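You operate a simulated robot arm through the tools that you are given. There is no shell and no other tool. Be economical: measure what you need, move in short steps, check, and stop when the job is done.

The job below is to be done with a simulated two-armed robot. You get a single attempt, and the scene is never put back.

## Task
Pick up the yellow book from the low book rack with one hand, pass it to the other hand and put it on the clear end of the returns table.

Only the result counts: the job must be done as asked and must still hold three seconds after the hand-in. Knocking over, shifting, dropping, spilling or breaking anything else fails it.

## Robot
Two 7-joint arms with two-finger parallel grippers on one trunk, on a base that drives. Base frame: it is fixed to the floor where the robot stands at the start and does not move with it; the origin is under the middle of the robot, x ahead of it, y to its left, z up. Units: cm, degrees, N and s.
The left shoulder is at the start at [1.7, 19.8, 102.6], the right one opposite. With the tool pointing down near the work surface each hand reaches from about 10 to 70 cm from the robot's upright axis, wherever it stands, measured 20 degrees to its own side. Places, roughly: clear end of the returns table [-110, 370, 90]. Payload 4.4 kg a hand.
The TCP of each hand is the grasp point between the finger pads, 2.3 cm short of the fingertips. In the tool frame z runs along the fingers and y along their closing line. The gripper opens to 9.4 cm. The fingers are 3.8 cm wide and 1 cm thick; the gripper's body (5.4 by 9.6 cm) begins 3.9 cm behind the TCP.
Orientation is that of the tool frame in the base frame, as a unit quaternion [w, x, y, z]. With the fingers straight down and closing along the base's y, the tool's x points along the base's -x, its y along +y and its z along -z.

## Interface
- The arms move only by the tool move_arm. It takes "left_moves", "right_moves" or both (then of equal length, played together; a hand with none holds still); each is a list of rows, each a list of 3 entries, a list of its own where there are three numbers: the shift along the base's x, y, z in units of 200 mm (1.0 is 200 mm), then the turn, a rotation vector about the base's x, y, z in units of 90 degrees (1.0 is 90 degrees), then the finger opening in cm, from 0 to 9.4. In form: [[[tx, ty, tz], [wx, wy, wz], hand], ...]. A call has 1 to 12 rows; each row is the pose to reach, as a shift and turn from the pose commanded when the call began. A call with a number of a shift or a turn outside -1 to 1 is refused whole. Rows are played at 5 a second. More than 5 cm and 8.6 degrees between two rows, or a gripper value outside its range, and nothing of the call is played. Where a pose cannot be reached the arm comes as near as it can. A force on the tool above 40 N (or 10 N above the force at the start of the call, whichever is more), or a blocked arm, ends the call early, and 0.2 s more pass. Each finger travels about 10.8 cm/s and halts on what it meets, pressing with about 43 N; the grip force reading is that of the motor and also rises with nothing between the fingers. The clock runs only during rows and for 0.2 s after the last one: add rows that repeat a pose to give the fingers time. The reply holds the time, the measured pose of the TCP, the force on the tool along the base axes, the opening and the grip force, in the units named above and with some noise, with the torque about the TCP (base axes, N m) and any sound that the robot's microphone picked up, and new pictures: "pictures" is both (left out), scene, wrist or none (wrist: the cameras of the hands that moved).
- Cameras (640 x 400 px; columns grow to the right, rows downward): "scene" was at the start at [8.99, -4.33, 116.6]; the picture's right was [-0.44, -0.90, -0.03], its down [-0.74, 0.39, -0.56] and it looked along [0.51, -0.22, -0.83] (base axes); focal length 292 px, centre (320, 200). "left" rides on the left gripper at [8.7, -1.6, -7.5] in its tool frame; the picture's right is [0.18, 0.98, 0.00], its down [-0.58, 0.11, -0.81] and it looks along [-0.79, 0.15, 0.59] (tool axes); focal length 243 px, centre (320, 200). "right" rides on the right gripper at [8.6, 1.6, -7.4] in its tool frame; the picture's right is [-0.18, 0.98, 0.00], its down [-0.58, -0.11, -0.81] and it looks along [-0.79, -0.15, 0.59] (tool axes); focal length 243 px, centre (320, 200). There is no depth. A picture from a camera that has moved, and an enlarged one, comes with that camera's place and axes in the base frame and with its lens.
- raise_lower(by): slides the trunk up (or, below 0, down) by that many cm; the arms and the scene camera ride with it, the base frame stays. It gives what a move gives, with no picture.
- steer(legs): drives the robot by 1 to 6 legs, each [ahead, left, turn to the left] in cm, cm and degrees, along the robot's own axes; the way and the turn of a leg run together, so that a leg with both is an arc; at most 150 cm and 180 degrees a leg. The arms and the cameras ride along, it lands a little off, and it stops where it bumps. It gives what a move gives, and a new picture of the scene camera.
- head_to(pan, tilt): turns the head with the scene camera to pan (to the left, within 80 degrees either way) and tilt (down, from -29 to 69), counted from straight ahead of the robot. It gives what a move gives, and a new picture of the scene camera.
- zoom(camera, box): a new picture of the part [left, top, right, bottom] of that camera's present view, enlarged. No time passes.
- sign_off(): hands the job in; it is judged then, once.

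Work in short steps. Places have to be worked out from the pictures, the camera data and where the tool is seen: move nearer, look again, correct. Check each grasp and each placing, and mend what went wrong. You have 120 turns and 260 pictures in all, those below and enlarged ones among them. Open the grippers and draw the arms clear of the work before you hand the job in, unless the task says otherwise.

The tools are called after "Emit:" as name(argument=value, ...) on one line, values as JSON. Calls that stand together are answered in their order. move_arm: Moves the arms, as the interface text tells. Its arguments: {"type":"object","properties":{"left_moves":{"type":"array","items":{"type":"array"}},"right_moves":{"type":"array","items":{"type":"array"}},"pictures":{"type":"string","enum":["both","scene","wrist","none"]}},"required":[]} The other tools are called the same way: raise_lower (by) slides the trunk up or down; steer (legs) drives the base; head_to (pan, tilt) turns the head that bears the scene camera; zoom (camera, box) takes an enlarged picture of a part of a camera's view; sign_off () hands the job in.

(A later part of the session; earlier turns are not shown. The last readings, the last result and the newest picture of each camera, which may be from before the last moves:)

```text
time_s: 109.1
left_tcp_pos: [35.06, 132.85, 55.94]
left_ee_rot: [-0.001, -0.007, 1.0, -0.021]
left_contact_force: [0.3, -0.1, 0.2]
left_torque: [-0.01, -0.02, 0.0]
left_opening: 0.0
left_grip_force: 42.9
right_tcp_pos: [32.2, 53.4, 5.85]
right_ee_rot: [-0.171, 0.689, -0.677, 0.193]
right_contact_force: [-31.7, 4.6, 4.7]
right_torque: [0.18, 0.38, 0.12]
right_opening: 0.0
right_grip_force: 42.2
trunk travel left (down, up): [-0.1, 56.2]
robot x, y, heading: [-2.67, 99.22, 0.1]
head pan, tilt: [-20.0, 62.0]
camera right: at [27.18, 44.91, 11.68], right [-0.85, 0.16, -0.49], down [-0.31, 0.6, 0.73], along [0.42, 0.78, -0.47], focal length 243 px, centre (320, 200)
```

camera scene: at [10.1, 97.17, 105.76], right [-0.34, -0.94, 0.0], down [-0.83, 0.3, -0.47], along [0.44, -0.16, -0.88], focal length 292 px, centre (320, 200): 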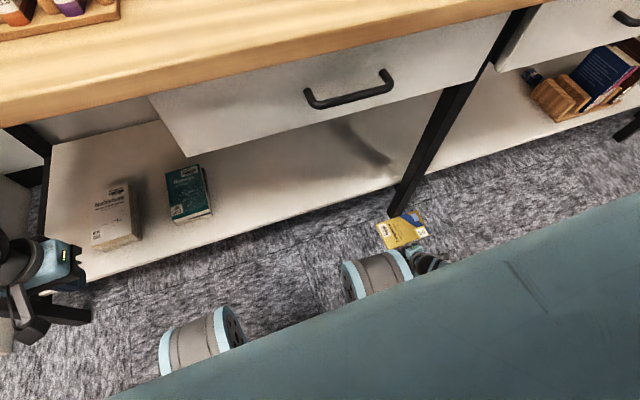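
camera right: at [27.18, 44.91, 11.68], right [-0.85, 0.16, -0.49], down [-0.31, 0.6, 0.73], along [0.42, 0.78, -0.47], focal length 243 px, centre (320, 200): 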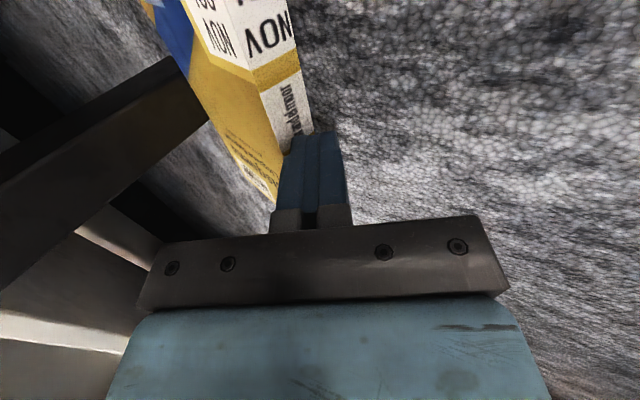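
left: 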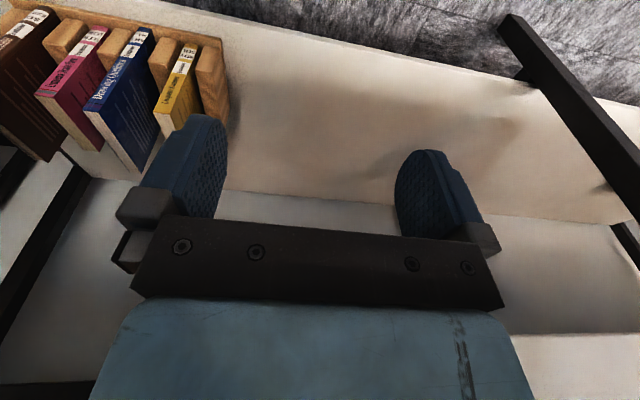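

31 N and about 17°. The tool now feels an upward push, so the book wants to rotate up. I'll rise a little more and then push forward mainly.

Emit:
move_arm(right_moves=[[[0, 0, 0.02], [0, 0, 0], 0], [[0.003, 0, 0.04], [0, 0, 0], 0], [[0.009, 0, 0.055], [0, 0, 0], 0], [[0.018, 0, 0.07], [0, 0, 0], 0]], pictures="wrist")

```text
time_s: 110.1
left_tcp_pos: [34.92, 132.82, 55.95]
left_ee_rot: [0.001, -0.008, 1.0, -0.022]
left_contact_force: [0.6, 1.2, 0.3]
left_torque: [0.0, 0.02, -0.01]
left_opening: 0.0
left_grip_force: 41.9
right_tcp_pos: [32.67, 53.45, 7.31]
right_ee_rot: [-0.172, 0.689, -0.677, 0.193]
right_contact_force: [-27.7, 1.2, 9.8]
right_torque: [0.11, 0.22, 0.24]
right_opening: 0.0
right_grip_force: 42.6
trunk travel left (down, up): [-0.1, 56.2]
robot x, y, heading: [-3.03, 99.19, 0.5]
head pan, tilt: [-20.0, 62.0]
camera right: at [27.65, 44.86, 13.22], right [-0.85, 0.16, -0.5], down [-0.31, 0.6, 0.73], along [0.42, 0.78, -0.46], focal length 243 px, centre (320, 200)
```

right: 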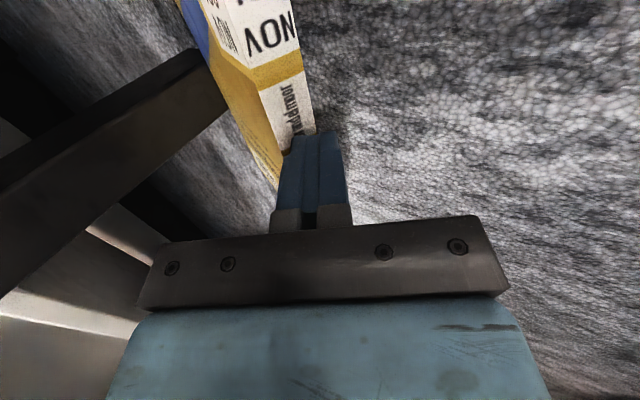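

About 25° with the force along the edge face, so it isn't about to slip. I'll continue along the arc to about 42°.

Emit:
move_arm(right_moves=[[[0.006, 0, 0.022], [0, 0, 0], 0], [[0.013, 0, 0.044], [0, 0, 0], 0], [[0.022, 0, 0.065], [0, 0, 0], 0], [[0.031, 0, 0.085], [0, 0, 0], 0], [[0.042, 0, 0.104], [0, 0, 0], 0], [[0.054, 0, 0.123], [0, 0, 0], 0]], pictures="wrist")

```text
time_s: 111.5
left_tcp_pos: [34.97, 132.79, 55.95]
left_ee_rot: [0.001, -0.007, 1.0, -0.022]
left_contact_force: [0.5, 0.0, 0.2]
left_torque: [-0.04, 0.01, 0.0]
left_opening: 0.03
left_grip_force: 42.0
right_tcp_pos: [34.0, 53.41, 9.82]
right_ee_rot: [-0.174, 0.689, -0.676, 0.194]
right_contact_force: [0.8, -0.4, 0.3]
right_torque: [0.01, -0.04, -0.04]
right_opening: 0.0
right_grip_force: 42.3
trunk travel left (down, up): [-0.1, 56.2]
robot x, y, heading: [-2.9, 99.37, 0.4]
head pan, tilt: [-20.0, 62.0]
camera right: at [28.94, 44.83, 15.72], right [-0.85, 0.16, -0.5], down [-0.32, 0.6, 0.73], along [0.42, 0.78, -0.46], focal length 243 px, centre (320, 200)
```

right: 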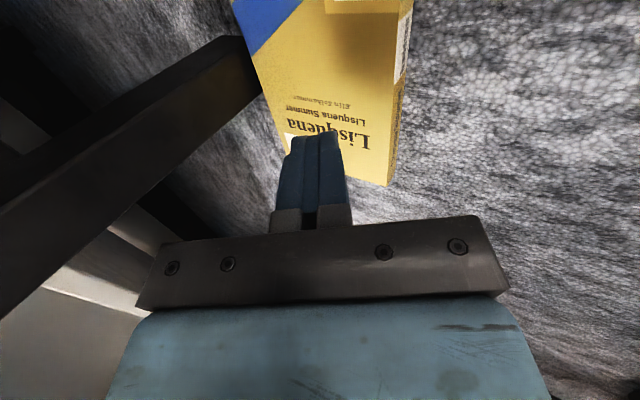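

The finger backs are slippery and slid over the top. The inner pads are textured, so I'll use the rear finger's pad instead: open to 6 cm with the hand tilted, so the front finger passes above the book and the rear pad pushes its edge. I'm repositioning.

Emit:
move_arm(right_moves=[[[-0.12, 0, 0.02], [0, 0, 0], 0], [[-0.3, 0, 0], [0, 0, 0], 3], [[-0.3, 0, -0.12], [0, 0, 0], 6], [[-0.3, 0, -0.22], [0, 0, 0], 6], [[-0.3, 0, -0.27], [0, 0, 0], 6], [[-0.15, 0, -0.27], [0, 0, 0], 6], [[-0.06, 0, -0.275], [0, 0, 0], 6]])

Emit:
zoom(camera="scene", box=[350, 180, 470, 280])

```text
time_s: 113.1
left_tcp_pos: [34.91, 132.99, 55.99]
left_ee_rot: [0.0, -0.007, 1.0, -0.021]
left_contact_force: [-0.6, 0.6, -0.2]
left_torque: [0.0, 0.02, -0.04]
left_opening: 0.0
left_grip_force: 42.2
right_tcp_pos: [32.67, 53.29, 4.38]
right_ee_rot: [-0.173, 0.688, -0.677, 0.193]
right_contact_force: [-0.2, 0.1, -0.7]
right_torque: [0.01, 0.03, 0.01]
right_opening: 6.0
right_grip_force: 0.1
trunk travel left (down, up): [-0.1, 56.2]
robot x, y, heading: [-2.77, 98.76, 0.3]
head pan, tilt: [-20.0, 62.0]
camera scene: at [10.05, 97.14, 105.76], right [-0.34, -0.94, 0.0], down [-0.83, 0.3, -0.47], along [0.44, -0.16, -0.88], focal length 292 px, centre (320, 200)
camera right: at [27.62, 44.73, 10.34], right [-0.85, 0.16, -0.5], down [-0.31, 0.6, 0.73], along [0.42, 0.78, -0.46], focal length 243 px, centre (320, 200)
```

scene: 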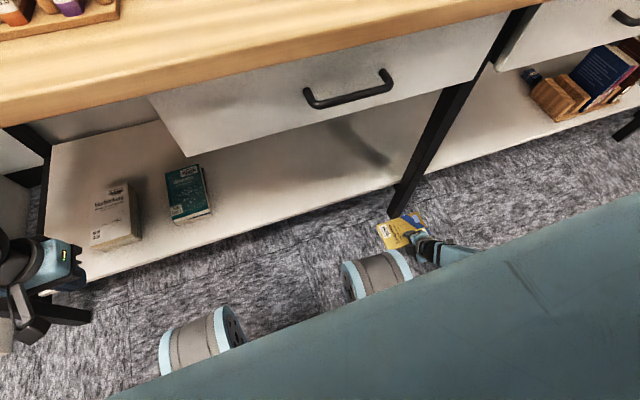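
right: 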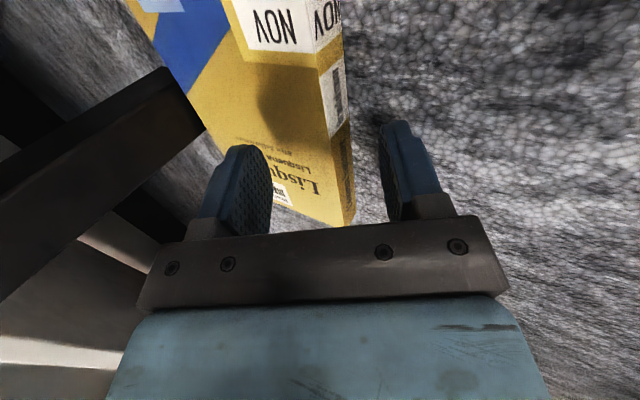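

```text
4.00 times, centred on (410, 230) of scene
camera zoom: at [10.05, 97.14, 105.76], right [-0.34, -0.94, 0.0], down [-0.83, 0.3, -0.47], along [0.44, -0.16, -0.88], focal length 1166 px, centre (-40, 80)
```

zoom: 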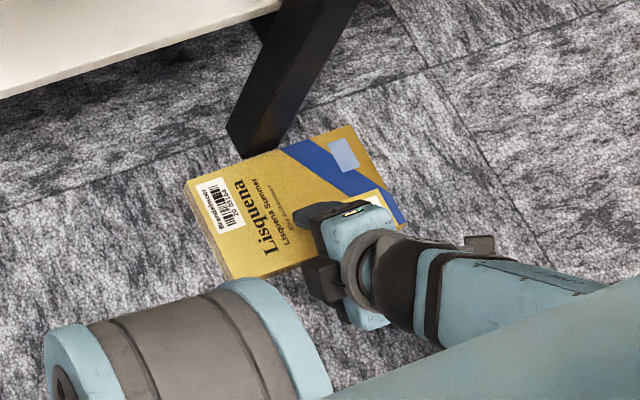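

Just as intended: one finger over the book and the rear pad behind its edge. I'll lower slightly and press forward.

Emit:
move_arm(right_moves=[[[0.03, 0, -0.012], [0, 0, 0], 6], [[0.06, 0, -0.012], [0, 0, 0], 6], [[0.085, 0, -0.012], [0, 0, 0], 6], [[0.1, 0, -0.012], [0, 0, 0], 6], [[0.115, 0, -0.012], [0, 0, 0], 6]], pictures="none")

```text
time_s: 114.1
left_tcp_pos: [34.86, 132.92, 55.88]
left_ee_rot: [0.002, -0.006, 1.0, -0.023]
left_contact_force: [-0.5, -0.1, 0.6]
left_torque: [0.01, -0.02, 0.01]
left_opening: 0.01
left_grip_force: 42.5
right_tcp_pos: [34.17, 53.33, 4.01]
right_ee_rot: [-0.171, 0.689, -0.677, 0.192]
right_contact_force: [-12.0, 4.2, 25.5]
right_torque: [0.53, 1.11, 0.14]
right_opening: 5.94
right_grip_force: 0.1
trunk travel left (down, up): [-0.1, 56.2]
robot x, y, heading: [-2.68, 99.28, 0.3]
head pan, tilt: [-20.0, 62.0]
stopped in row 4 (right hand): the force on the tool passed its limit at 45 N (the readings are from after the stop); the commanded pose is now the measured one
```

The tip is touching the floor (25 N up), so I'll raise 0.35 cm and press forward again.

Emit:
move_arm(right_moves=[[[0, 0, 0.018], [0, 0, 0], 6], [[0.01, 0, 0.022], [0, 0, 0], 6], [[0.03, 0, 0.022], [0, 0, 0], 6], [[0.045, 0, 0.022], [0, 0, 0], 6]], pictures="none")

```text
time_s: 115.1
left_tcp_pos: [34.94, 132.78, 55.89]
left_ee_rot: [0.0, -0.006, 1.0, -0.022]
left_contact_force: [-0.8, 0.3, -0.5]
left_torque: [0.02, -0.01, 0.01]
left_opening: 0.0
left_grip_force: 42.2
right_tcp_pos: [35.02, 53.27, 4.25]
right_ee_rot: [-0.171, 0.69, -0.677, 0.192]
right_contact_force: [-1.1, 0.2, 0.9]
right_torque: [0.04, 0.01, 0.01]
right_opening: 6.0
right_grip_force: 0.2
trunk travel left (down, up): [-0.1, 56.2]
robot x, y, heading: [-2.59, 99.06, -0.0]
head pan, tilt: [-20.0, 62.0]
```

Clear of the floor and sliding the book lightly. I'll press on.

Emit:
move_arm(right_moves=[[[0.012, 0, 0], [0, 0, 0], 6], [[0.024, 0, 0], [0, 0, 0], 6], [[0.036, 0, 0], [0, 0, 0], 6]], pictures="wrist")

```text
time_s: 115.9
left_tcp_pos: [34.91, 132.84, 55.97]
left_ee_rot: [0.001, -0.007, 1.0, -0.021]
left_contact_force: [0.3, 0.4, 0.1]
left_torque: [0.01, 0.02, 0.0]
left_opening: 0.02
left_grip_force: 42.7
right_tcp_pos: [35.54, 53.48, 4.21]
right_ee_rot: [-0.17, 0.69, -0.677, 0.191]
right_contact_force: [-13.3, 0.6, 5.3]
right_torque: [-0.06, 0.6, -0.03]
right_opening: 6.42
right_grip_force: 4.6
trunk travel left (down, up): [-0.1, 56.2]
robot x, y, heading: [-2.89, 99.04, -0.1]
head pan, tilt: [-20.0, 62.0]
camera right: at [30.58, 44.86, 10.19], right [-0.86, 0.16, -0.49], down [-0.31, 0.6, 0.73], along [0.41, 0.78, -0.47], focal length 243 px, centre (320, 200)
```

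right: 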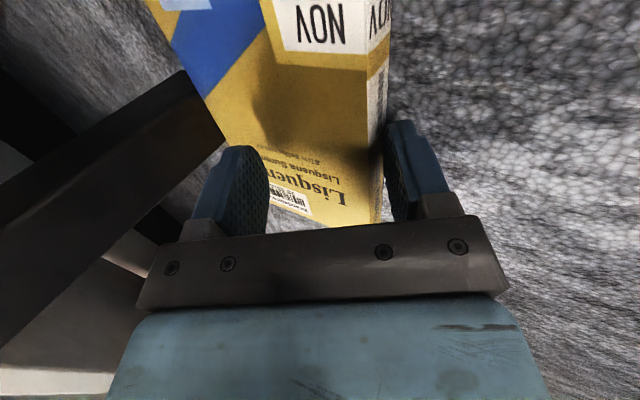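

The pad contacts the edge at 13 N and the finger yields slightly, which is a nice soft press. I'll lift along the path.

Emit:
move_arm(right_moves=[[[0.005, 0, 0.02], [0, 0, 0], 6], [[0.006, 0, 0.04], [0, 0, 0], 6], [[0.006, 0, 0.065], [0, 0, 0], 6], [[0.007, 0, 0.09], [0, 0, 0], 6], [[0.008, 0, 0.115], [0, 0, 0], 6]], pictures="wrist")

```text
time_s: 117.1
left_tcp_pos: [35.02, 132.83, 56.07]
left_ee_rot: [-0.001, -0.006, 1.0, -0.021]
left_contact_force: [0.0, -0.7, 0.0]
left_torque: [-0.01, -0.03, 0.01]
left_opening: 0.0
left_grip_force: 42.4
right_tcp_pos: [35.85, 53.51, 6.56]
right_ee_rot: [-0.17, 0.69, -0.677, 0.191]
right_contact_force: [-28.4, 4.2, -0.2]
right_torque: [0.17, 1.05, -0.25]
right_opening: 7.08
right_grip_force: 12.5
trunk travel left (down, up): [-0.1, 56.2]
robot x, y, heading: [-2.59, 99.31, 0.2]
head pan, tilt: [-20.0, 62.0]
camera right: at [30.84, 44.95, 12.5], right [-0.86, 0.16, -0.49], down [-0.31, 0.6, 0.74], along [0.41, 0.78, -0.47], focal length 243 px, centre (320, 200)
```

right: 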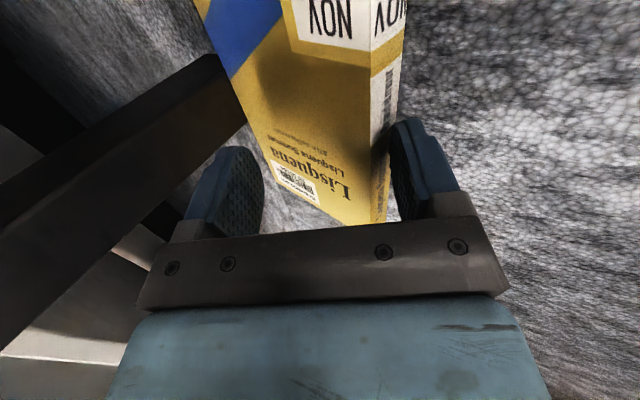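

Good: 28 N, force nearly horizontal, so the pad grips the edge well. I'll continue up 2.5 cm.

Emit:
move_arm(right_moves=[[[0, 0, 0.025], [0, 0, 0], 6], [[0.001, 0, 0.05], [0, 0, 0], 6], [[0.004, 0, 0.075], [0, 0, 0], 6], [[0.008, 0, 0.1], [0, 0, 0], 6], [[0.014, 0, 0.125], [0, 0, 0], 6]], pictures="wrist")

```text
time_s: 118.3
left_tcp_pos: [34.89, 132.77, 56.07]
left_ee_rot: [0.0, -0.006, 1.0, -0.022]
left_contact_force: [0.1, 0.7, 0.3]
left_torque: [-0.01, 0.01, -0.01]
left_opening: 0.0
left_grip_force: 42.3
right_tcp_pos: [36.2, 53.42, 9.19]
right_ee_rot: [-0.171, 0.689, -0.677, 0.192]
right_contact_force: [-27.7, 4.0, 8.5]
right_torque: [0.44, 1.23, 0.05]
right_opening: 6.85
right_grip_force: 9.4
trunk travel left (down, up): [-0.1, 56.2]
robot x, y, heading: [-2.9, 99.21, 0.1]
head pan, tilt: [-20.0, 62.0]
camera right: at [31.3, 44.85, 15.15], right [-0.86, 0.16, -0.49], down [-0.31, 0.6, 0.73], along [0.41, 0.78, -0.47], focal length 243 px, centre (320, 200)
```

right: 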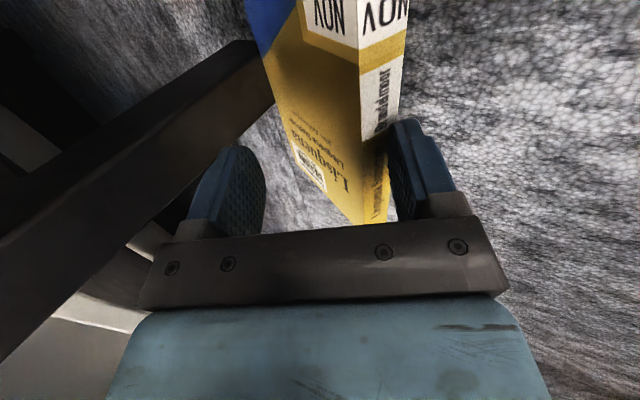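

About 26° and still firm. I'll go on to about 35° in small steps, keeping the press.

Emit:
move_arm(right_moves=[[[0.009, 0, 0.02], [0, 0, 0], 6], [[0.019, 0, 0.038], [0, 0, 0], 6], [[0.029, 0, 0.056], [0, 0, 0], 6], [[0.039, 0, 0.074], [0, 0, 0], 6]], pictures="wrist")

```text
time_s: 119.3
left_tcp_pos: [34.93, 132.89, 55.83]
left_ee_rot: [0.0, -0.007, 1.0, -0.023]
left_contact_force: [0.6, 0.8, 0.5]
left_torque: [-0.02, -0.04, 0.02]
left_opening: 0.0
left_grip_force: 42.3
right_tcp_pos: [36.9, 53.28, 10.63]
right_ee_rot: [-0.171, 0.69, -0.677, 0.192]
right_contact_force: [-32.7, 0.9, 17.7]
right_torque: [0.34, 1.56, 0.4]
right_opening: 6.86
right_grip_force: 10.0
trunk travel left (down, up): [-0.1, 56.2]
robot x, y, heading: [-2.89, 99.1, 0.2]
head pan, tilt: [-20.0, 62.0]
camera right: at [32.02, 44.83, 16.61], right [-0.86, 0.16, -0.49], down [-0.31, 0.6, 0.73], along [0.41, 0.78, -0.47], focal length 243 px, centre (320, 200)
```

right: 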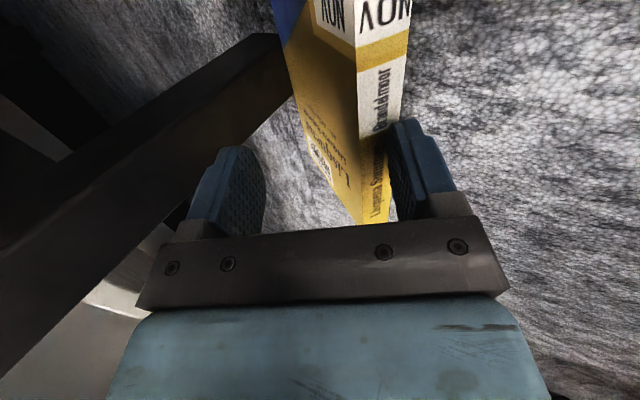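

About 35°, force 37 N total and still along the edge normal. I'll carry on to about 46°, with slightly less push.

Emit:
move_arm(right_moves=[[[0.007, 0, 0.019], [0, 0, 0], 6], [[0.016, 0, 0.036], [0, 0, 0], 6], [[0.026, 0, 0.052], [0, 0, 0], 6], [[0.037, 0, 0.067], [0, 0, 0], 6], [[0.048, 0, 0.081], [0, 0, 0], 6]], pictures="wrist")

```text
time_s: 120.5
left_tcp_pos: [34.93, 132.69, 55.93]
left_ee_rot: [0.0, -0.006, 1.0, -0.022]
left_contact_force: [0.5, 0.5, 0.7]
left_torque: [-0.01, 0.04, 0.0]
left_opening: 0.0
left_grip_force: 42.1
right_tcp_pos: [38.16, 53.48, 12.31]
right_ee_rot: [-0.172, 0.69, -0.676, 0.193]
right_contact_force: [-7.6, -1.3, 7.2]
right_torque: [0.06, 0.4, 0.21]
right_opening: 6.14
right_grip_force: 1.9
trunk travel left (down, up): [-0.1, 56.2]
robot x, y, heading: [-2.64, 98.85, 0.2]
head pan, tilt: [-20.0, 62.0]
camera right: at [33.21, 44.94, 18.31], right [-0.85, 0.16, -0.5], down [-0.31, 0.6, 0.73], along [0.42, 0.78, -0.46], focal length 243 px, centre (320, 200)
```

right: 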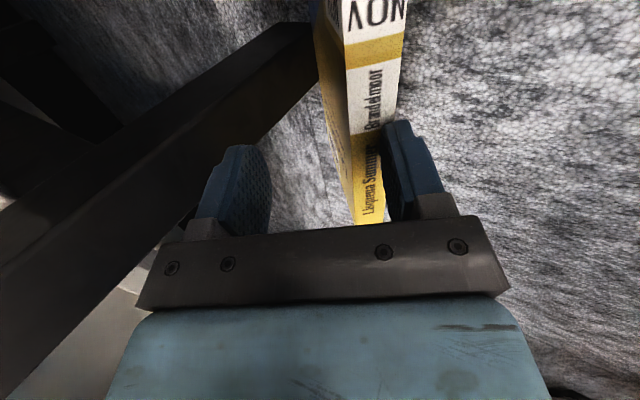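

Excellent: the book is at about 47° and still held. The push force is down to about 10 N, so I'll push forward more, narrowing the opening slightly as it approaches vertical.

Emit:
move_arm(right_moves=[[[0.012, 0, 0.012], [0, 0, 0], 5.6], [[0.027, 0, 0.026], [0, 0, 0], 5.3], [[0.043, 0, 0.04], [0, 0, 0], 5.0], [[0.06, 0, 0.052], [0, 0, 0], 5.0]], pictures="wrist")

Emit:
zoom(camera="scene", box=[350, 180, 470, 280])

```text
time_s: 121.5
left_tcp_pos: [34.87, 132.79, 55.99]
left_ee_rot: [0.0, -0.006, 1.0, -0.022]
left_contact_force: [-0.1, 0.2, 0.3]
left_torque: [0.01, 0.0, 0.04]
left_opening: 0.0
left_grip_force: 42.4
right_tcp_pos: [39.31, 53.56, 13.36]
right_ee_rot: [-0.171, 0.69, -0.677, 0.193]
right_contact_force: [-0.4, 0.3, 1.1]
right_torque: [0.01, 0.04, 0.02]
right_opening: 5.04
right_grip_force: 0.6
trunk travel left (down, up): [-0.1, 56.2]
robot x, y, heading: [-2.71, 99.31, 0.2]
head pan, tilt: [-20.0, 62.0]
camera right: at [34.32, 45.02, 19.26], right [-0.85, 0.16, -0.49], down [-0.31, 0.6, 0.73], along [0.41, 0.78, -0.47], focal length 243 px, centre (320, 200)
```

right: 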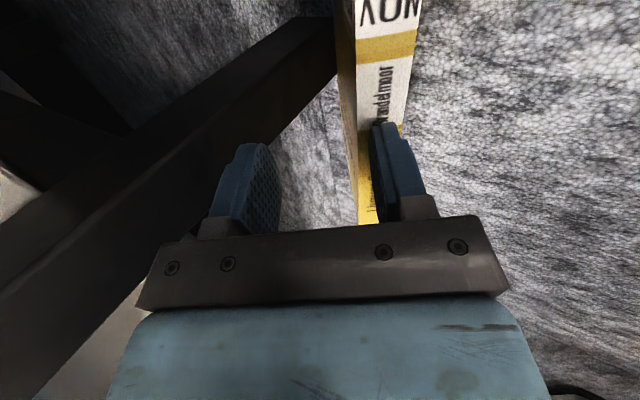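

```text
4.00 times, centred on (410, 230) of scene
camera zoom: at [10.02, 97.14, 105.75], right [-0.34, -0.94, 0.0], down [-0.83, 0.3, -0.47], along [0.44, -0.16, -0.88], focal length 1166 px, centre (-40, 80)
```

zoom: 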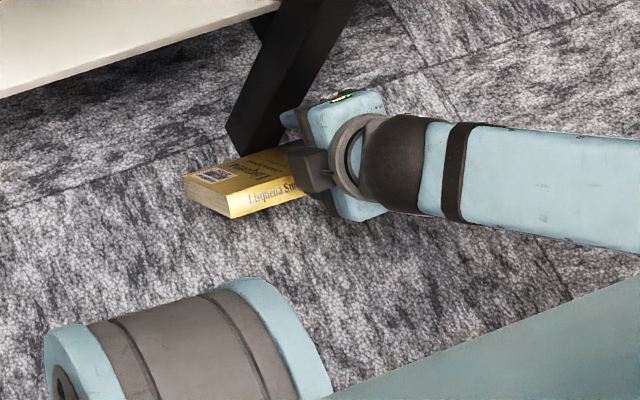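

The book now stands steeply (60° or so), resting lightly on the pad. I'll keep pushing forward gently.

Emit:
move_arm(right_moves=[[[0.015, 0, 0.003], [0, 0, 0], 5.0], [[0.03, 0, 0.006], [0, 0, 0], 5.0], [[0.045, 0, 0.008], [0, 0, 0], 5.0]], pictures="wrist")

Emit:
zoom(camera="scene", box=[350, 180, 470, 280])

```text
time_s: 122.5
left_tcp_pos: [34.86, 132.69, 55.96]
left_ee_rot: [0.0, -0.005, 1.0, -0.022]
left_contact_force: [-0.7, -0.1, -0.2]
left_torque: [0.0, -0.02, -0.02]
left_opening: 0.01
left_grip_force: 42.2
right_tcp_pos: [40.01, 53.53, 13.61]
right_ee_rot: [-0.173, 0.69, -0.676, 0.193]
right_contact_force: [-13.9, 2.0, 29.0]
right_torque: [0.47, 0.9, 0.37]
right_opening: 4.89
right_grip_force: 0.0
trunk travel left (down, up): [-0.1, 56.2]
robot x, y, heading: [-3.12, 99.01, 0.4]
head pan, tilt: [-20.0, 62.0]
stopped in row 3 (right hand): the force on the tool passed its limit at 41 N (the readings are from after the stop); the commanded pose is now the measured one
camera right: at [35.09, 44.96, 19.55], right [-0.85, 0.16, -0.5], down [-0.31, 0.6, 0.73], along [0.42, 0.78, -0.46], focal length 243 px, centre (320, 200)
```

right: 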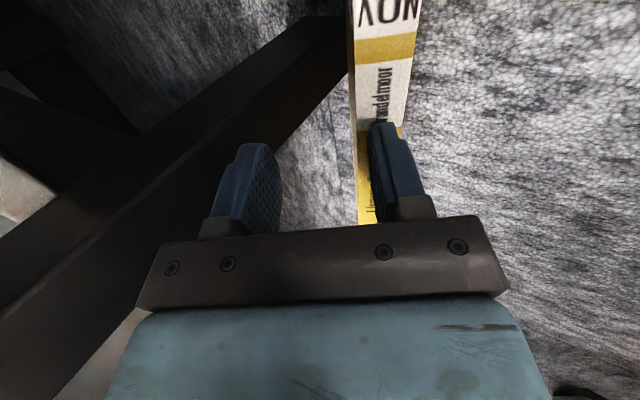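

```text
4.00 times, centred on (410, 230) of scene
camera zoom: at [9.83, 97.28, 105.79], right [-0.34, -0.94, 0.0], down [-0.83, 0.3, -0.47], along [0.44, -0.16, -0.88], focal length 1166 px, centre (-40, 80)
```

zoom: 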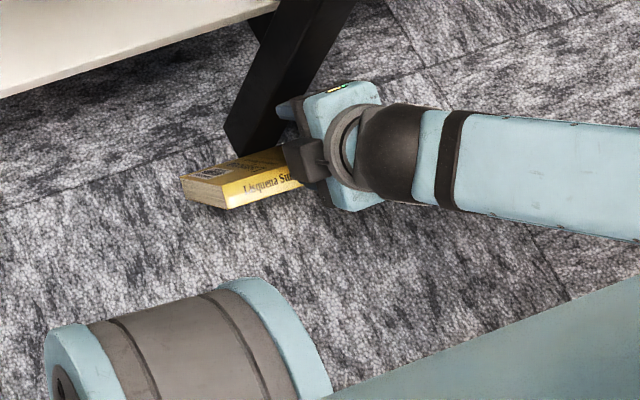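

It's around 65°, with the pad right at the raised corner and the force mostly downward (29 N). I'll follow the arc, rising slightly, moving forward and narrowing the opening so the front finger clears the leg.

Emit:
move_arm(right_moves=[[[0.003, 0, 0.014], [0, 0, 0], 4.6], [[0.018, 0, 0.019], [0, 0, 0], 4.2], [[0.034, 0, 0.022], [0, 0, 0], 3.8], [[0.05, 0, 0.024], [0, 0, 0], 3.4]], pictures="wrist")

Emit:
zoom(camera="scene", box=[350, 180, 470, 280])

```text
time_s: 123.5
left_tcp_pos: [34.96, 132.77, 55.98]
left_ee_rot: [0.0, -0.007, 1.0, -0.022]
left_contact_force: [-0.1, 0.7, -0.7]
left_torque: [0.03, 0.0, 0.02]
left_opening: 0.02
left_grip_force: 42.6
right_tcp_pos: [41.2, 53.57, 14.01]
right_ee_rot: [-0.172, 0.689, -0.677, 0.192]
right_contact_force: [-1.5, -0.9, 6.1]
right_torque: [0.07, 0.11, 0.02]
right_opening: 3.36
right_grip_force: 0.1
trunk travel left (down, up): [-0.1, 56.2]
robot x, y, heading: [-3.04, 98.86, 0.5]
head pan, tilt: [-20.0, 62.0]
camera right: at [36.25, 44.99, 19.91], right [-0.85, 0.16, -0.49], down [-0.31, 0.6, 0.73], along [0.42, 0.78, -0.46], focal length 243 px, centre (320, 200)
```

right: 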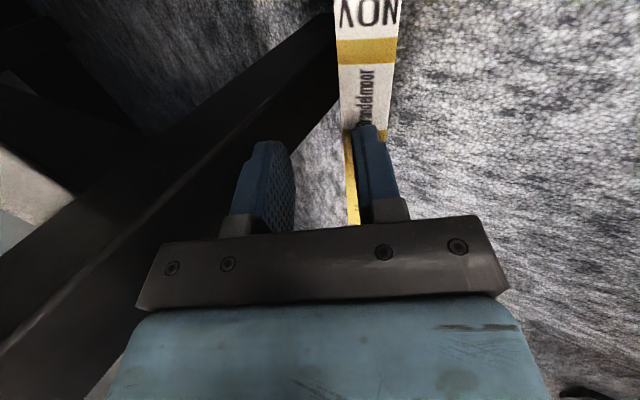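

```text
4.00 times, centred on (410, 230) of scene
camera zoom: at [9.96, 97.18, 105.76], right [-0.34, -0.94, 0.0], down [-0.83, 0.3, -0.47], along [0.44, -0.16, -0.88], focal length 1166 px, centre (-40, 80)
```

zoom: 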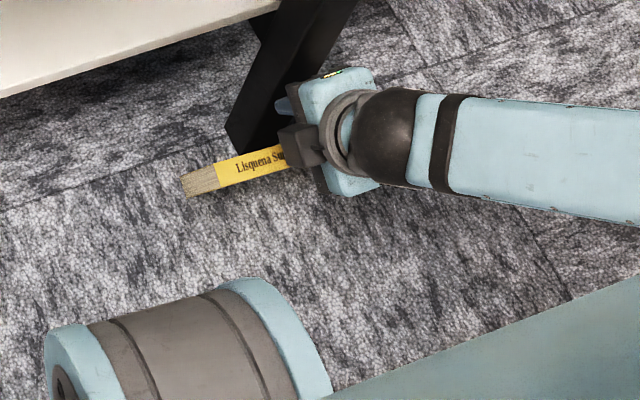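

The book is at about 64° with the pad resting on top of the spine. I'll move slowly along the arc, closing the gripper as I go to keep clear of the leg, with slight downward pressure so friction carries the spine forward to vertical.

Emit:
move_arm(right_moves=[[[-0.0022, 0, -0.0052], [0, 0, 0], 3.02], [[-0.002, 0, -0.0104], [0, 0, 0], 2.69], [[0.0008, 0, -0.0146], [0, 0, 0], 2.35], [[0.006, 0, -0.0163], [0, 0, 0], 2.02], [[0.0138, 0, -0.0175], [0, 0, 0], 1.68], [[0.0215, 0, -0.0197], [0, 0, 0], 1.34], [[0.0292, 0, -0.0229], [0, 0, 0], 1.0], [[0.0395, 0, -0.0256], [0, 0, 0], 0.67], [[0.0498, 0, -0.0298], [0, 0, 0], 0.33], [[0.06, 0, -0.0335], [0, 0, 0], 0], [[0.0775, 0, -0.034], [0, 0, 0], 0]], pictures="wrist")

Emit:
zoom(camera="scene", box=[350, 180, 470, 280])

```text
time_s: 126.1
left_tcp_pos: [34.94, 132.73, 55.91]
left_ee_rot: [0.002, -0.006, 1.0, -0.023]
left_contact_force: [0.2, 0.7, 0.0]
left_torque: [0.02, 0.01, -0.01]
left_opening: 0.0
left_grip_force: 42.1
right_tcp_pos: [42.7, 53.62, 13.55]
right_ee_rot: [-0.174, 0.688, -0.677, 0.194]
right_contact_force: [-17.0, 3.1, 33.1]
right_torque: [0.14, -1.23, -0.32]
right_opening: 0.0
right_grip_force: 42.3
trunk travel left (down, up): [-0.1, 56.2]
robot x, y, heading: [-2.99, 99.21, 0.1]
head pan, tilt: [-20.0, 62.0]
stopped in row 11 (right hand): the force on the tool passed its limit at 41 N (the readings are from after the stop); the commanded pose is now the measured one
camera right: at [37.65, 44.93, 19.31], right [-0.85, 0.16, -0.5], down [-0.31, 0.6, 0.73], along [0.42, 0.78, -0.46], focal length 243 px, centre (320, 200)
```

right: 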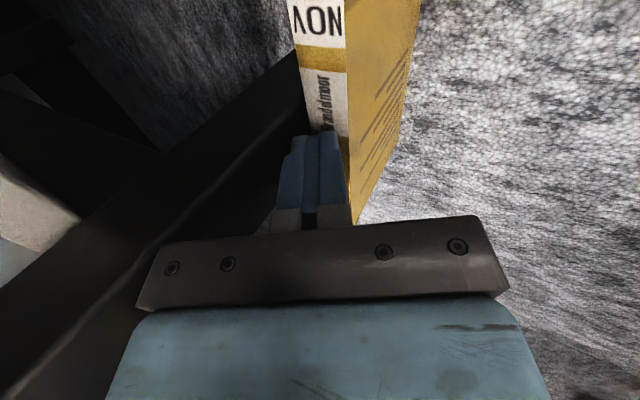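

```text
4.00 times, centred on (410, 230) of scene
camera zoom: at [9.76, 97.3, 105.8], right [-0.34, -0.94, 0.0], down [-0.83, 0.3, -0.47], along [0.44, -0.16, -0.88], focal length 1166 px, centre (-40, 80)
```

zoom: 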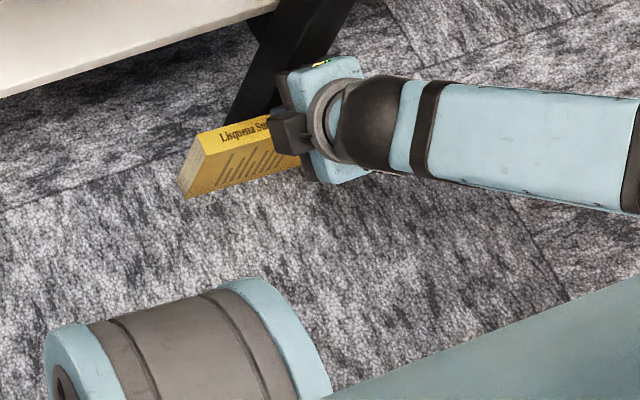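

The book is now practically upright against the leg. I'll lift the fist straight off and check that the book stands.

Emit:
move_arm(right_moves=[[[0, 0, 0.02], [0, 0, 0], 0], [[0, 0, 0.06], [0, 0, 0], 0], [[-0.02, 0, 0.15], [0, 0, 0], 0], [[-0.06, 0, 0.3], [0, 0, 0], 0]], pictures="wrist")

Emit:
zoom(camera="scene", box=[350, 180, 470, 280])

```text
time_s: 127.1
left_tcp_pos: [34.9, 132.7, 56.0]
left_ee_rot: [0.0, -0.006, 1.0, -0.022]
left_contact_force: [0.5, 0.0, 0.4]
left_torque: [0.02, 0.01, 0.02]
left_opening: 0.01
left_grip_force: 42.3
right_tcp_pos: [41.29, 53.65, 19.23]
right_ee_rot: [-0.172, 0.689, -0.678, 0.192]
right_contact_force: [0.0, 0.9, 0.8]
right_torque: [0.03, -0.02, -0.04]
right_opening: 0.01
right_grip_force: 42.1
trunk travel left (down, up): [-0.1, 56.2]
robot x, y, heading: [-2.47, 99.42, -0.1]
head pan, tilt: [-20.0, 62.0]
camera right: at [36.29, 45.05, 25.12], right [-0.85, 0.16, -0.49], down [-0.31, 0.6, 0.74], along [0.42, 0.78, -0.46], focal length 243 px, centre (320, 200)
```

right: 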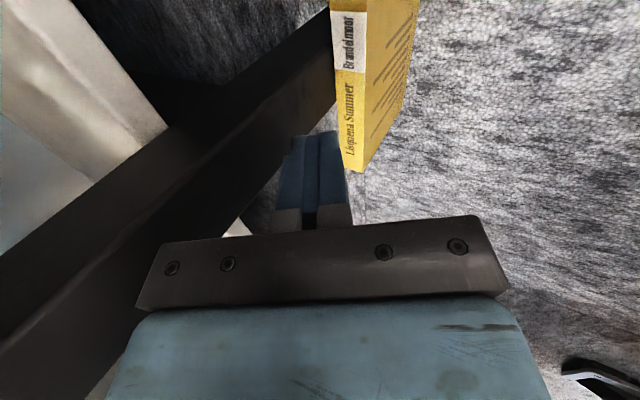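

```text
4.00 times, centred on (410, 230) of scene
camera zoom: at [9.97, 97.13, 105.75], right [-0.34, -0.94, 0.0], down [-0.83, 0.3, -0.47], along [0.44, -0.16, -0.88], focal length 1166 px, centre (-40, 80)
```

zoom: 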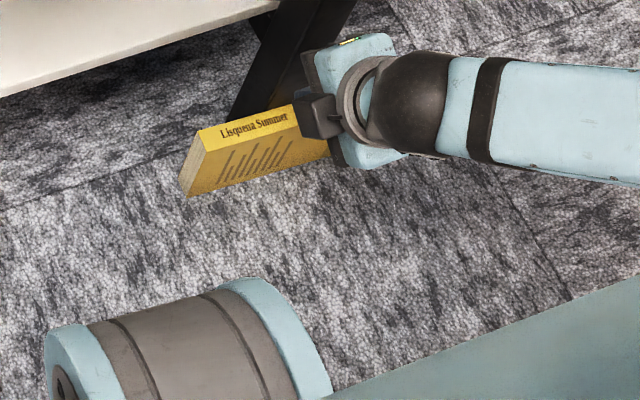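

The book stands by itself: spine top z≈11.2, x 42.8–45.1, y about 44–62. I'll straighten the hand to vertical, open it to 6 cm, and move above the part left of the leg (y≈58.8).

Emit:
move_arm(right_moves=[[[0, 0.05, 0.1], [0, 0.085, 0], 2], [[0, 0.12, 0.1], [0, 0.17, 0], 4], [[0.04, 0.19, 0.1], [0, 0.25, 0], 6], [[0.09, 0.26, 0.1], [0, 0.325, 0], 6], [[0.125, 0.26, 0.1], [0, 0.325, 0], 6]])

```text
time_s: 127.8
left_tcp_pos: [35.06, 132.7, 55.99]
left_ee_rot: [0.001, -0.003, 1.0, -0.022]
left_contact_force: [0.2, -0.3, -0.1]
left_torque: [0.0, 0.03, 0.01]
left_opening: 0.0
left_grip_force: 42.2
right_tcp_pos: [40.8, 55.97, 21.06]
right_ee_rot: [-0.066, 0.708, -0.698, 0.088]
right_contact_force: [-19.1, 2.3, 16.8]
right_torque: [-0.25, -0.43, -0.24]
right_opening: 5.31
right_grip_force: 0.1
trunk travel left (down, up): [-0.1, 56.2]
robot x, y, heading: [-2.79, 98.95, -0.0]
head pan, tilt: [-20.0, 62.0]
stopped in row 3 (right hand): the force on the tool passed its limit at 62 N (the readings are from after the stop); the commanded pose is now the measured one
camera scene: at [9.81, 97.15, 105.81], right [-0.34, -0.94, 0.0], down [-0.83, 0.3, -0.47], along [0.44, -0.16, -0.88], focal length 292 px, centre (320, 200)
camera right: at [37.74, 47.48, 28.29], right [-0.96, 0.17, -0.22], down [-0.07, 0.61, 0.79], along [0.26, 0.78, -0.57], focal length 243 px, centre (320, 200)
```

scene: 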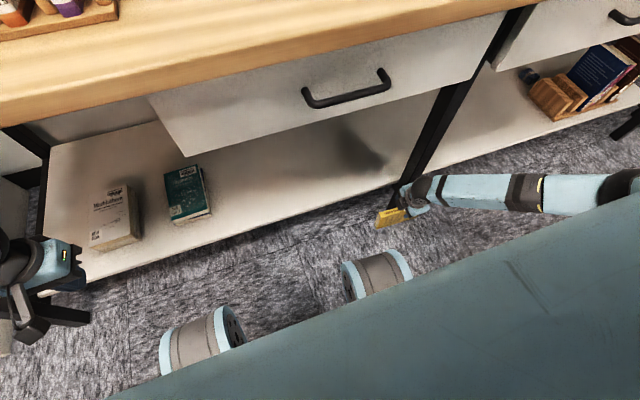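
right: 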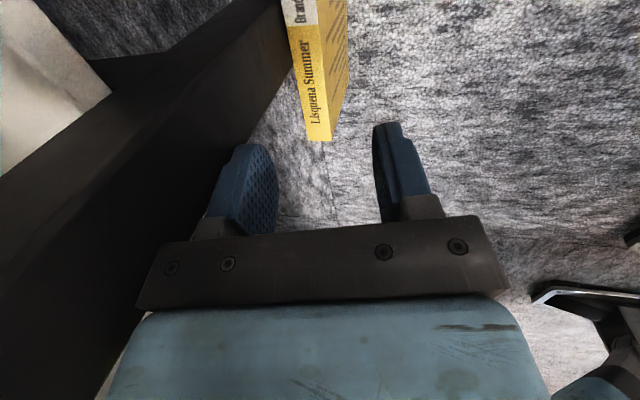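

The gripper body brushed the leg. I'll back away, move to y≈59.8 beyond the leg, keep the 12° tilt, and approach again.

Emit:
move_arm(right_moves=[[[-0.1, 0, 0.02], [0, 0, 0], 6], [[-0.1, 0.1, 0.02], [0, 0, 0], 6], [[-0.08, 0.2, 0], [0, 0, 0], 6], [[0, 0.2, -0.06], [0, 0, 0], 6], [[0.045, 0.2, -0.128], [0, 0, 0], 6], [[0.045, 0.2, -0.128], [0, 0, 0], 6]])

Emit:
zoom(camera="scene", box=[350, 160, 470, 260])

```text
time_s: 129.2
left_tcp_pos: [34.89, 132.6, 55.95]
left_ee_rot: [0.0, -0.005, 1.0, -0.021]
left_contact_force: [-0.6, -0.1, -0.7]
left_torque: [-0.01, -0.04, 0.03]
left_opening: 0.0
left_grip_force: 42.4
right_tcp_pos: [42.01, 60.25, 18.33]
right_ee_rot: [-0.066, 0.708, -0.697, 0.088]
right_contact_force: [0.1, 0.6, -0.3]
right_torque: [0.0, 0.01, 0.03]
right_opening: 5.97
right_grip_force: 0.0
trunk travel left (down, up): [-0.1, 56.2]
robot x, y, heading: [-2.63, 99.41, 0.2]
head pan, tilt: [-20.0, 62.0]
camera scene: at [9.94, 97.09, 105.76], right [-0.34, -0.94, 0.0], down [-0.83, 0.3, -0.47], along [0.44, -0.16, -0.88], focal length 292 px, centre (320, 200)
camera right: at [38.97, 51.58, 25.66], right [-0.96, 0.17, -0.22], down [-0.07, 0.61, 0.79], along [0.26, 0.78, -0.57], focal length 243 px, centre (320, 200)
```

scene: 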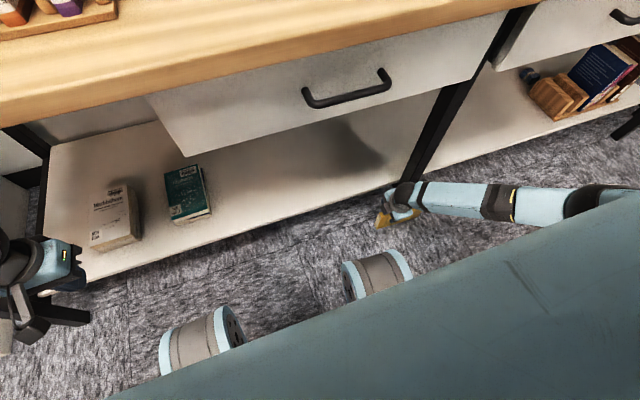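
right: 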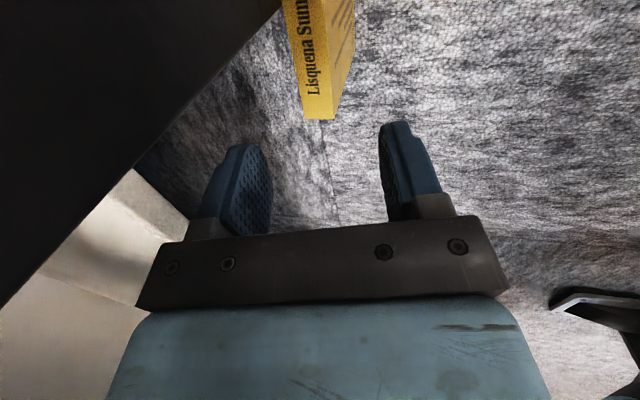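

```text
4.00 times, centred on (410, 210) of scene
camera zoom: at [9.94, 97.09, 105.76], right [-0.34, -0.94, 0.0], down [-0.83, 0.3, -0.47], along [0.44, -0.16, -0.88], focal length 1166 px, centre (-40, 160)
```

zoom: 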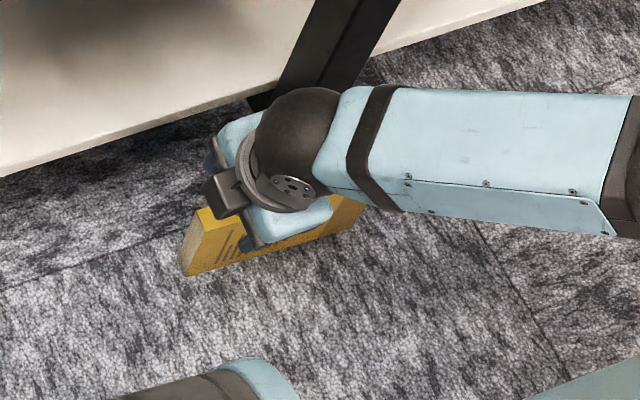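

The spine's end is at x 42.5–45, y 61.3. I'll descend along the fingers' line with the pads straddling it, at y≈59.5.

Emit:
move_arm(right_moves=[[[0.012, -0.02, -0.1], [0, 0, 0], 6], [[0.035, -0.035, -0.2], [0, 0, 0], 6], [[0.055, -0.035, -0.3], [0, 0, 0], 6], [[0.075, -0.035, -0.4], [0, 0, 0], 6], [[0.088, -0.035, -0.475], [0, 0, 0], 6], [[0.088, -0.035, -0.475], [0, 0, 0], 6]], pictures="wrist")

Emit:
zoom(camera="scene", box=[350, 160, 470, 260])

```text
time_s: 130.6
left_tcp_pos: [35.01, 132.71, 55.99]
left_ee_rot: [0.0, -0.004, 1.0, -0.022]
left_contact_force: [0.3, -0.6, 0.1]
left_torque: [0.04, 0.02, 0.04]
left_opening: 0.0
left_grip_force: 42.9
right_tcp_pos: [43.8, 59.23, 9.1]
right_ee_rot: [-0.065, 0.708, -0.697, 0.088]
right_contact_force: [0.2, 0.5, 0.5]
right_torque: [0.02, 0.02, -0.02]
right_opening: 6.01
right_grip_force: 0.0
trunk travel left (down, up): [-0.1, 56.2]
robot x, y, heading: [-2.96, 99.11, 0.2]
head pan, tilt: [-20.0, 62.0]
camera right: at [40.77, 50.71, 16.26], right [-0.96, 0.17, -0.22], down [-0.07, 0.61, 0.79], along [0.26, 0.78, -0.57], focal length 243 px, centre (320, 200)
```

right: 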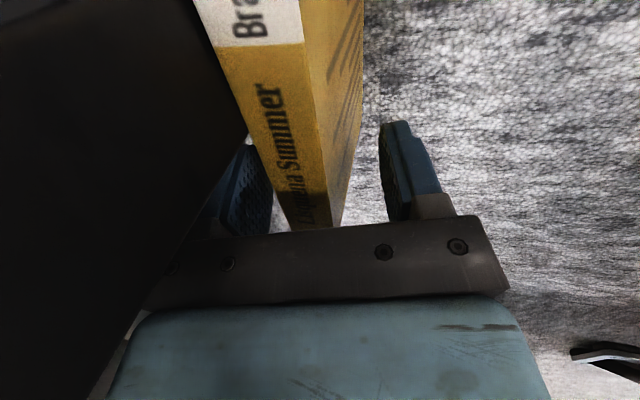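

```text
4.00 times, centred on (410, 210) of scene
camera zoom: at [9.94, 97.09, 105.76], right [-0.34, -0.94, 0.0], down [-0.83, 0.3, -0.47], along [0.44, -0.16, -0.88], focal length 1166 px, centre (-40, 160)
```

zoom: 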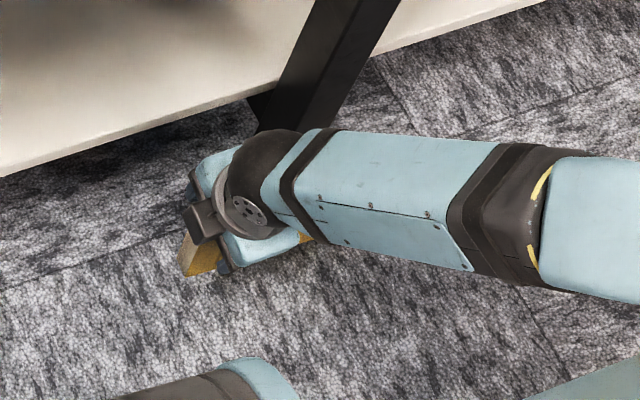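

The fingers straddle the standing book with no contact force, so I'll close the gripper.

Emit:
move_arm(right_moves=[[[0, 0, 0], [0, 0, 0], 4.5], [[0, 0, 0], [0, 0, 0], 3.0], [[0, 0, 0], [0, 0, 0], 1.0], [[0, 0, 0], [0, 0, 0], 0.0], [[0, 0, 0], [0, 0, 0], 0.0]], pictures="wrist")

```text
time_s: 131.8
left_tcp_pos: [34.99, 132.68, 56.01]
left_ee_rot: [0.0, -0.004, 1.0, -0.022]
left_contact_force: [-0.4, 0.2, 0.5]
left_torque: [0.01, 0.0, 0.02]
left_opening: 0.0
left_grip_force: 42.3
right_tcp_pos: [43.53, 59.16, 9.04]
right_ee_rot: [-0.063, 0.708, -0.698, 0.088]
right_contact_force: [-27.7, 0.9, 15.5]
right_torque: [-0.02, 2.45, -1.57]
right_opening: 2.97
right_grip_force: 43.1
trunk travel left (down, up): [-0.1, 56.2]
robot x, y, heading: [-3.16, 99.33, 0.3]
head pan, tilt: [-20.0, 62.0]
camera right: at [40.55, 50.62, 16.27], right [-0.96, 0.17, -0.22], down [-0.07, 0.61, 0.79], along [0.26, 0.78, -0.57], focal length 243 px, centre (320, 200)
```

right: 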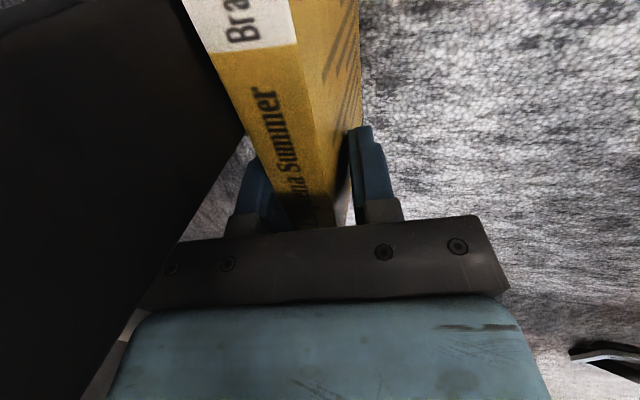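

Gripped: 43 N, with the 2.97 cm opening due to the tilt against the leg. I'll draw it back off the leg a little and lift.

Emit:
move_arm(right_moves=[[[-0.04, 0, 0.02], [0, 0, 0], 0], [[-0.08, 0, 0.06], [0, 0, 0], 0], [[-0.12, 0, 0.15], [0, 0, 0], 0], [[-0.2, 0, 0.25], [0, 0, 0], 0], [[-0.28, 0, 0.35], [0, 0, 0], 0], [[-0.28, 0, 0.35], [0, 0, 0], 0]])

```text
time_s: 133.2
left_tcp_pos: [34.86, 132.67, 56.09]
left_ee_rot: [0.0, -0.004, 1.0, -0.023]
left_contact_force: [-0.3, -0.3, 0.2]
left_torque: [0.0, 0.01, -0.01]
left_opening: 0.0
left_grip_force: 42.6
right_tcp_pos: [38.24, 59.34, 15.77]
right_ee_rot: [-0.066, 0.707, -0.698, 0.089]
right_contact_force: [0.8, -0.8, -2.5]
right_torque: [0.14, 0.0, -0.01]
right_opening: 2.18
right_grip_force: 43.3
trunk travel left (down, up): [-0.1, 56.2]
robot x, y, heading: [-3.06, 99.35, 0.1]
head pan, tilt: [-20.0, 62.0]
camera scene: at [9.94, 97.08, 105.75], right [-0.34, -0.94, 0.0], down [-0.83, 0.3, -0.47], along [0.44, -0.16, -0.88], focal length 292 px, centre (320, 200)
camera right: at [35.09, 50.82, 23.06], right [-0.96, 0.17, -0.22], down [-0.08, 0.61, 0.79], along [0.26, 0.78, -0.57], focal length 243 px, centre (320, 200)
```

scene: 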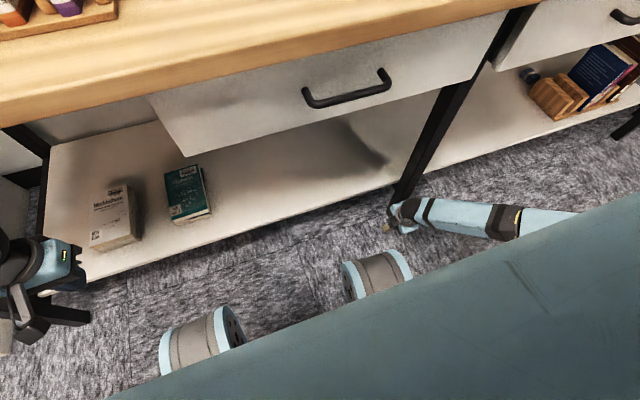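
right: 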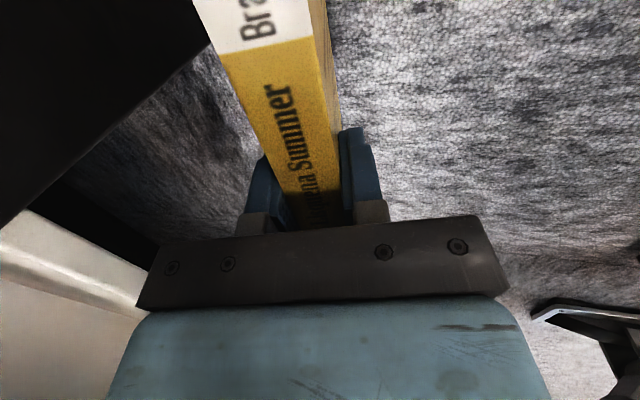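

The book is securely held again (2.18 cm, 43 N). I'll raise the trunk, then back away from the desk.

Emit:
steer(legs=[[-22, 0, 0]])

Emit:
raise_lower(by=40)

Emit:
head_to(pan=75, tilt=28)

```text
time_s: 134.8
left_tcp_pos: [13.52, 132.87, 56.02]
left_ee_rot: [0.0, -0.01, 1.0, -0.022]
left_contact_force: [-0.5, 0.3, 0.5]
left_torque: [0.01, -0.01, 0.0]
left_opening: 0.0
left_grip_force: 42.1
right_tcp_pos: [17.44, 59.55, 15.91]
right_ee_rot: [-0.067, 0.711, -0.694, 0.088]
right_contact_force: [-0.4, -0.1, -2.2]
right_torque: [0.13, 0.04, 0.01]
right_opening: 2.19
right_grip_force: 42.9
trunk travel left (down, up): [-0.1, 56.2]
robot x, y, heading: [-24.38, 98.79, 0.5]
head pan, tilt: [-20.0, 62.0]
camera scene: at [-11.15, 97.07, 105.75], right [-0.33, -0.94, 0.0], down [-0.83, 0.29, -0.47], along [0.44, -0.16, -0.88], focal length 292 px, centre (320, 200)
```

scene: 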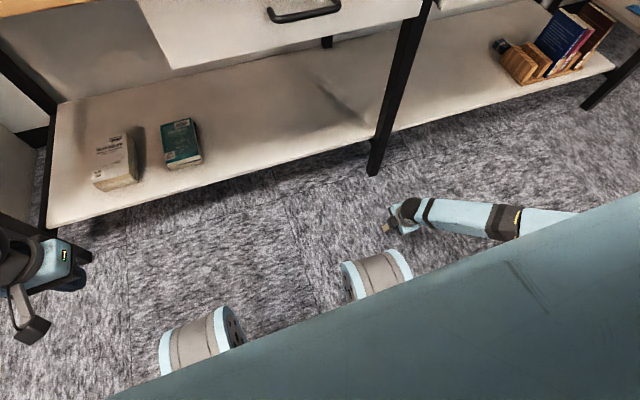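

```text
time_s: 138.6
left_tcp_pos: [13.39, 132.93, 95.91]
left_ee_rot: [0.001, -0.009, 1.0, -0.022]
left_contact_force: [0.7, -0.4, -0.3]
left_torque: [0.03, -0.01, 0.01]
left_opening: 0.0
left_grip_force: 42.0
right_tcp_pos: [17.4, 59.43, 55.83]
right_ee_rot: [-0.067, 0.712, -0.694, 0.088]
right_contact_force: [-0.2, 1.0, -2.1]
right_torque: [0.14, -0.01, -0.05]
right_opening: 2.19
right_grip_force: 43.2
trunk travel left (down, up): [-40.1, 16.2]
robot x, y, heading: [-23.97, 99.03, 0.5]
head pan, tilt: [-20.0, 62.0]
```

```text
time_s: 140.3
left_tcp_pos: [13.52, 132.97, 96.04]
left_ee_rot: [-0.001, -0.01, 1.0, -0.022]
left_contact_force: [-0.2, -0.4, -0.1]
left_torque: [0.01, 0.01, 0.05]
left_opening: 0.0
left_grip_force: 42.5
right_tcp_pos: [17.41, 59.56, 55.82]
right_ee_rot: [-0.066, 0.712, -0.694, 0.087]
right_contact_force: [0.1, -0.4, -1.7]
right_torque: [0.15, 0.02, 0.06]
right_opening: 2.16
right_grip_force: 42.7
trunk travel left (down, up): [-40.1, 16.2]
robot x, y, heading: [-24.08, 99.02, 0.6]
head pan, tilt: [75.0, 28.0]
camera scene: at [-14.95, 108.03, 150.51], right [0.97, -0.25, 0.0], down [-0.12, -0.45, -0.88], along [0.22, 0.86, -0.47], focal length 292 px, centre (320, 200)
```

scene: 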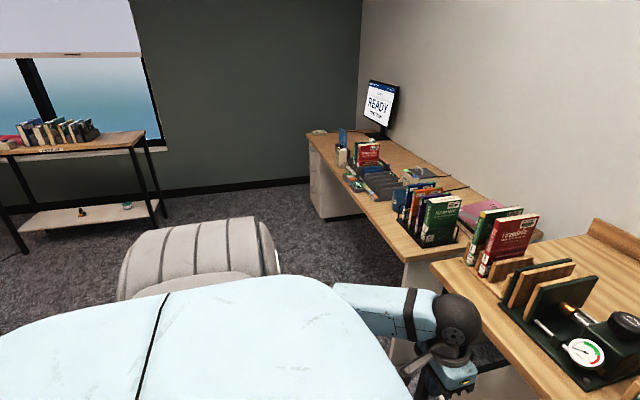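

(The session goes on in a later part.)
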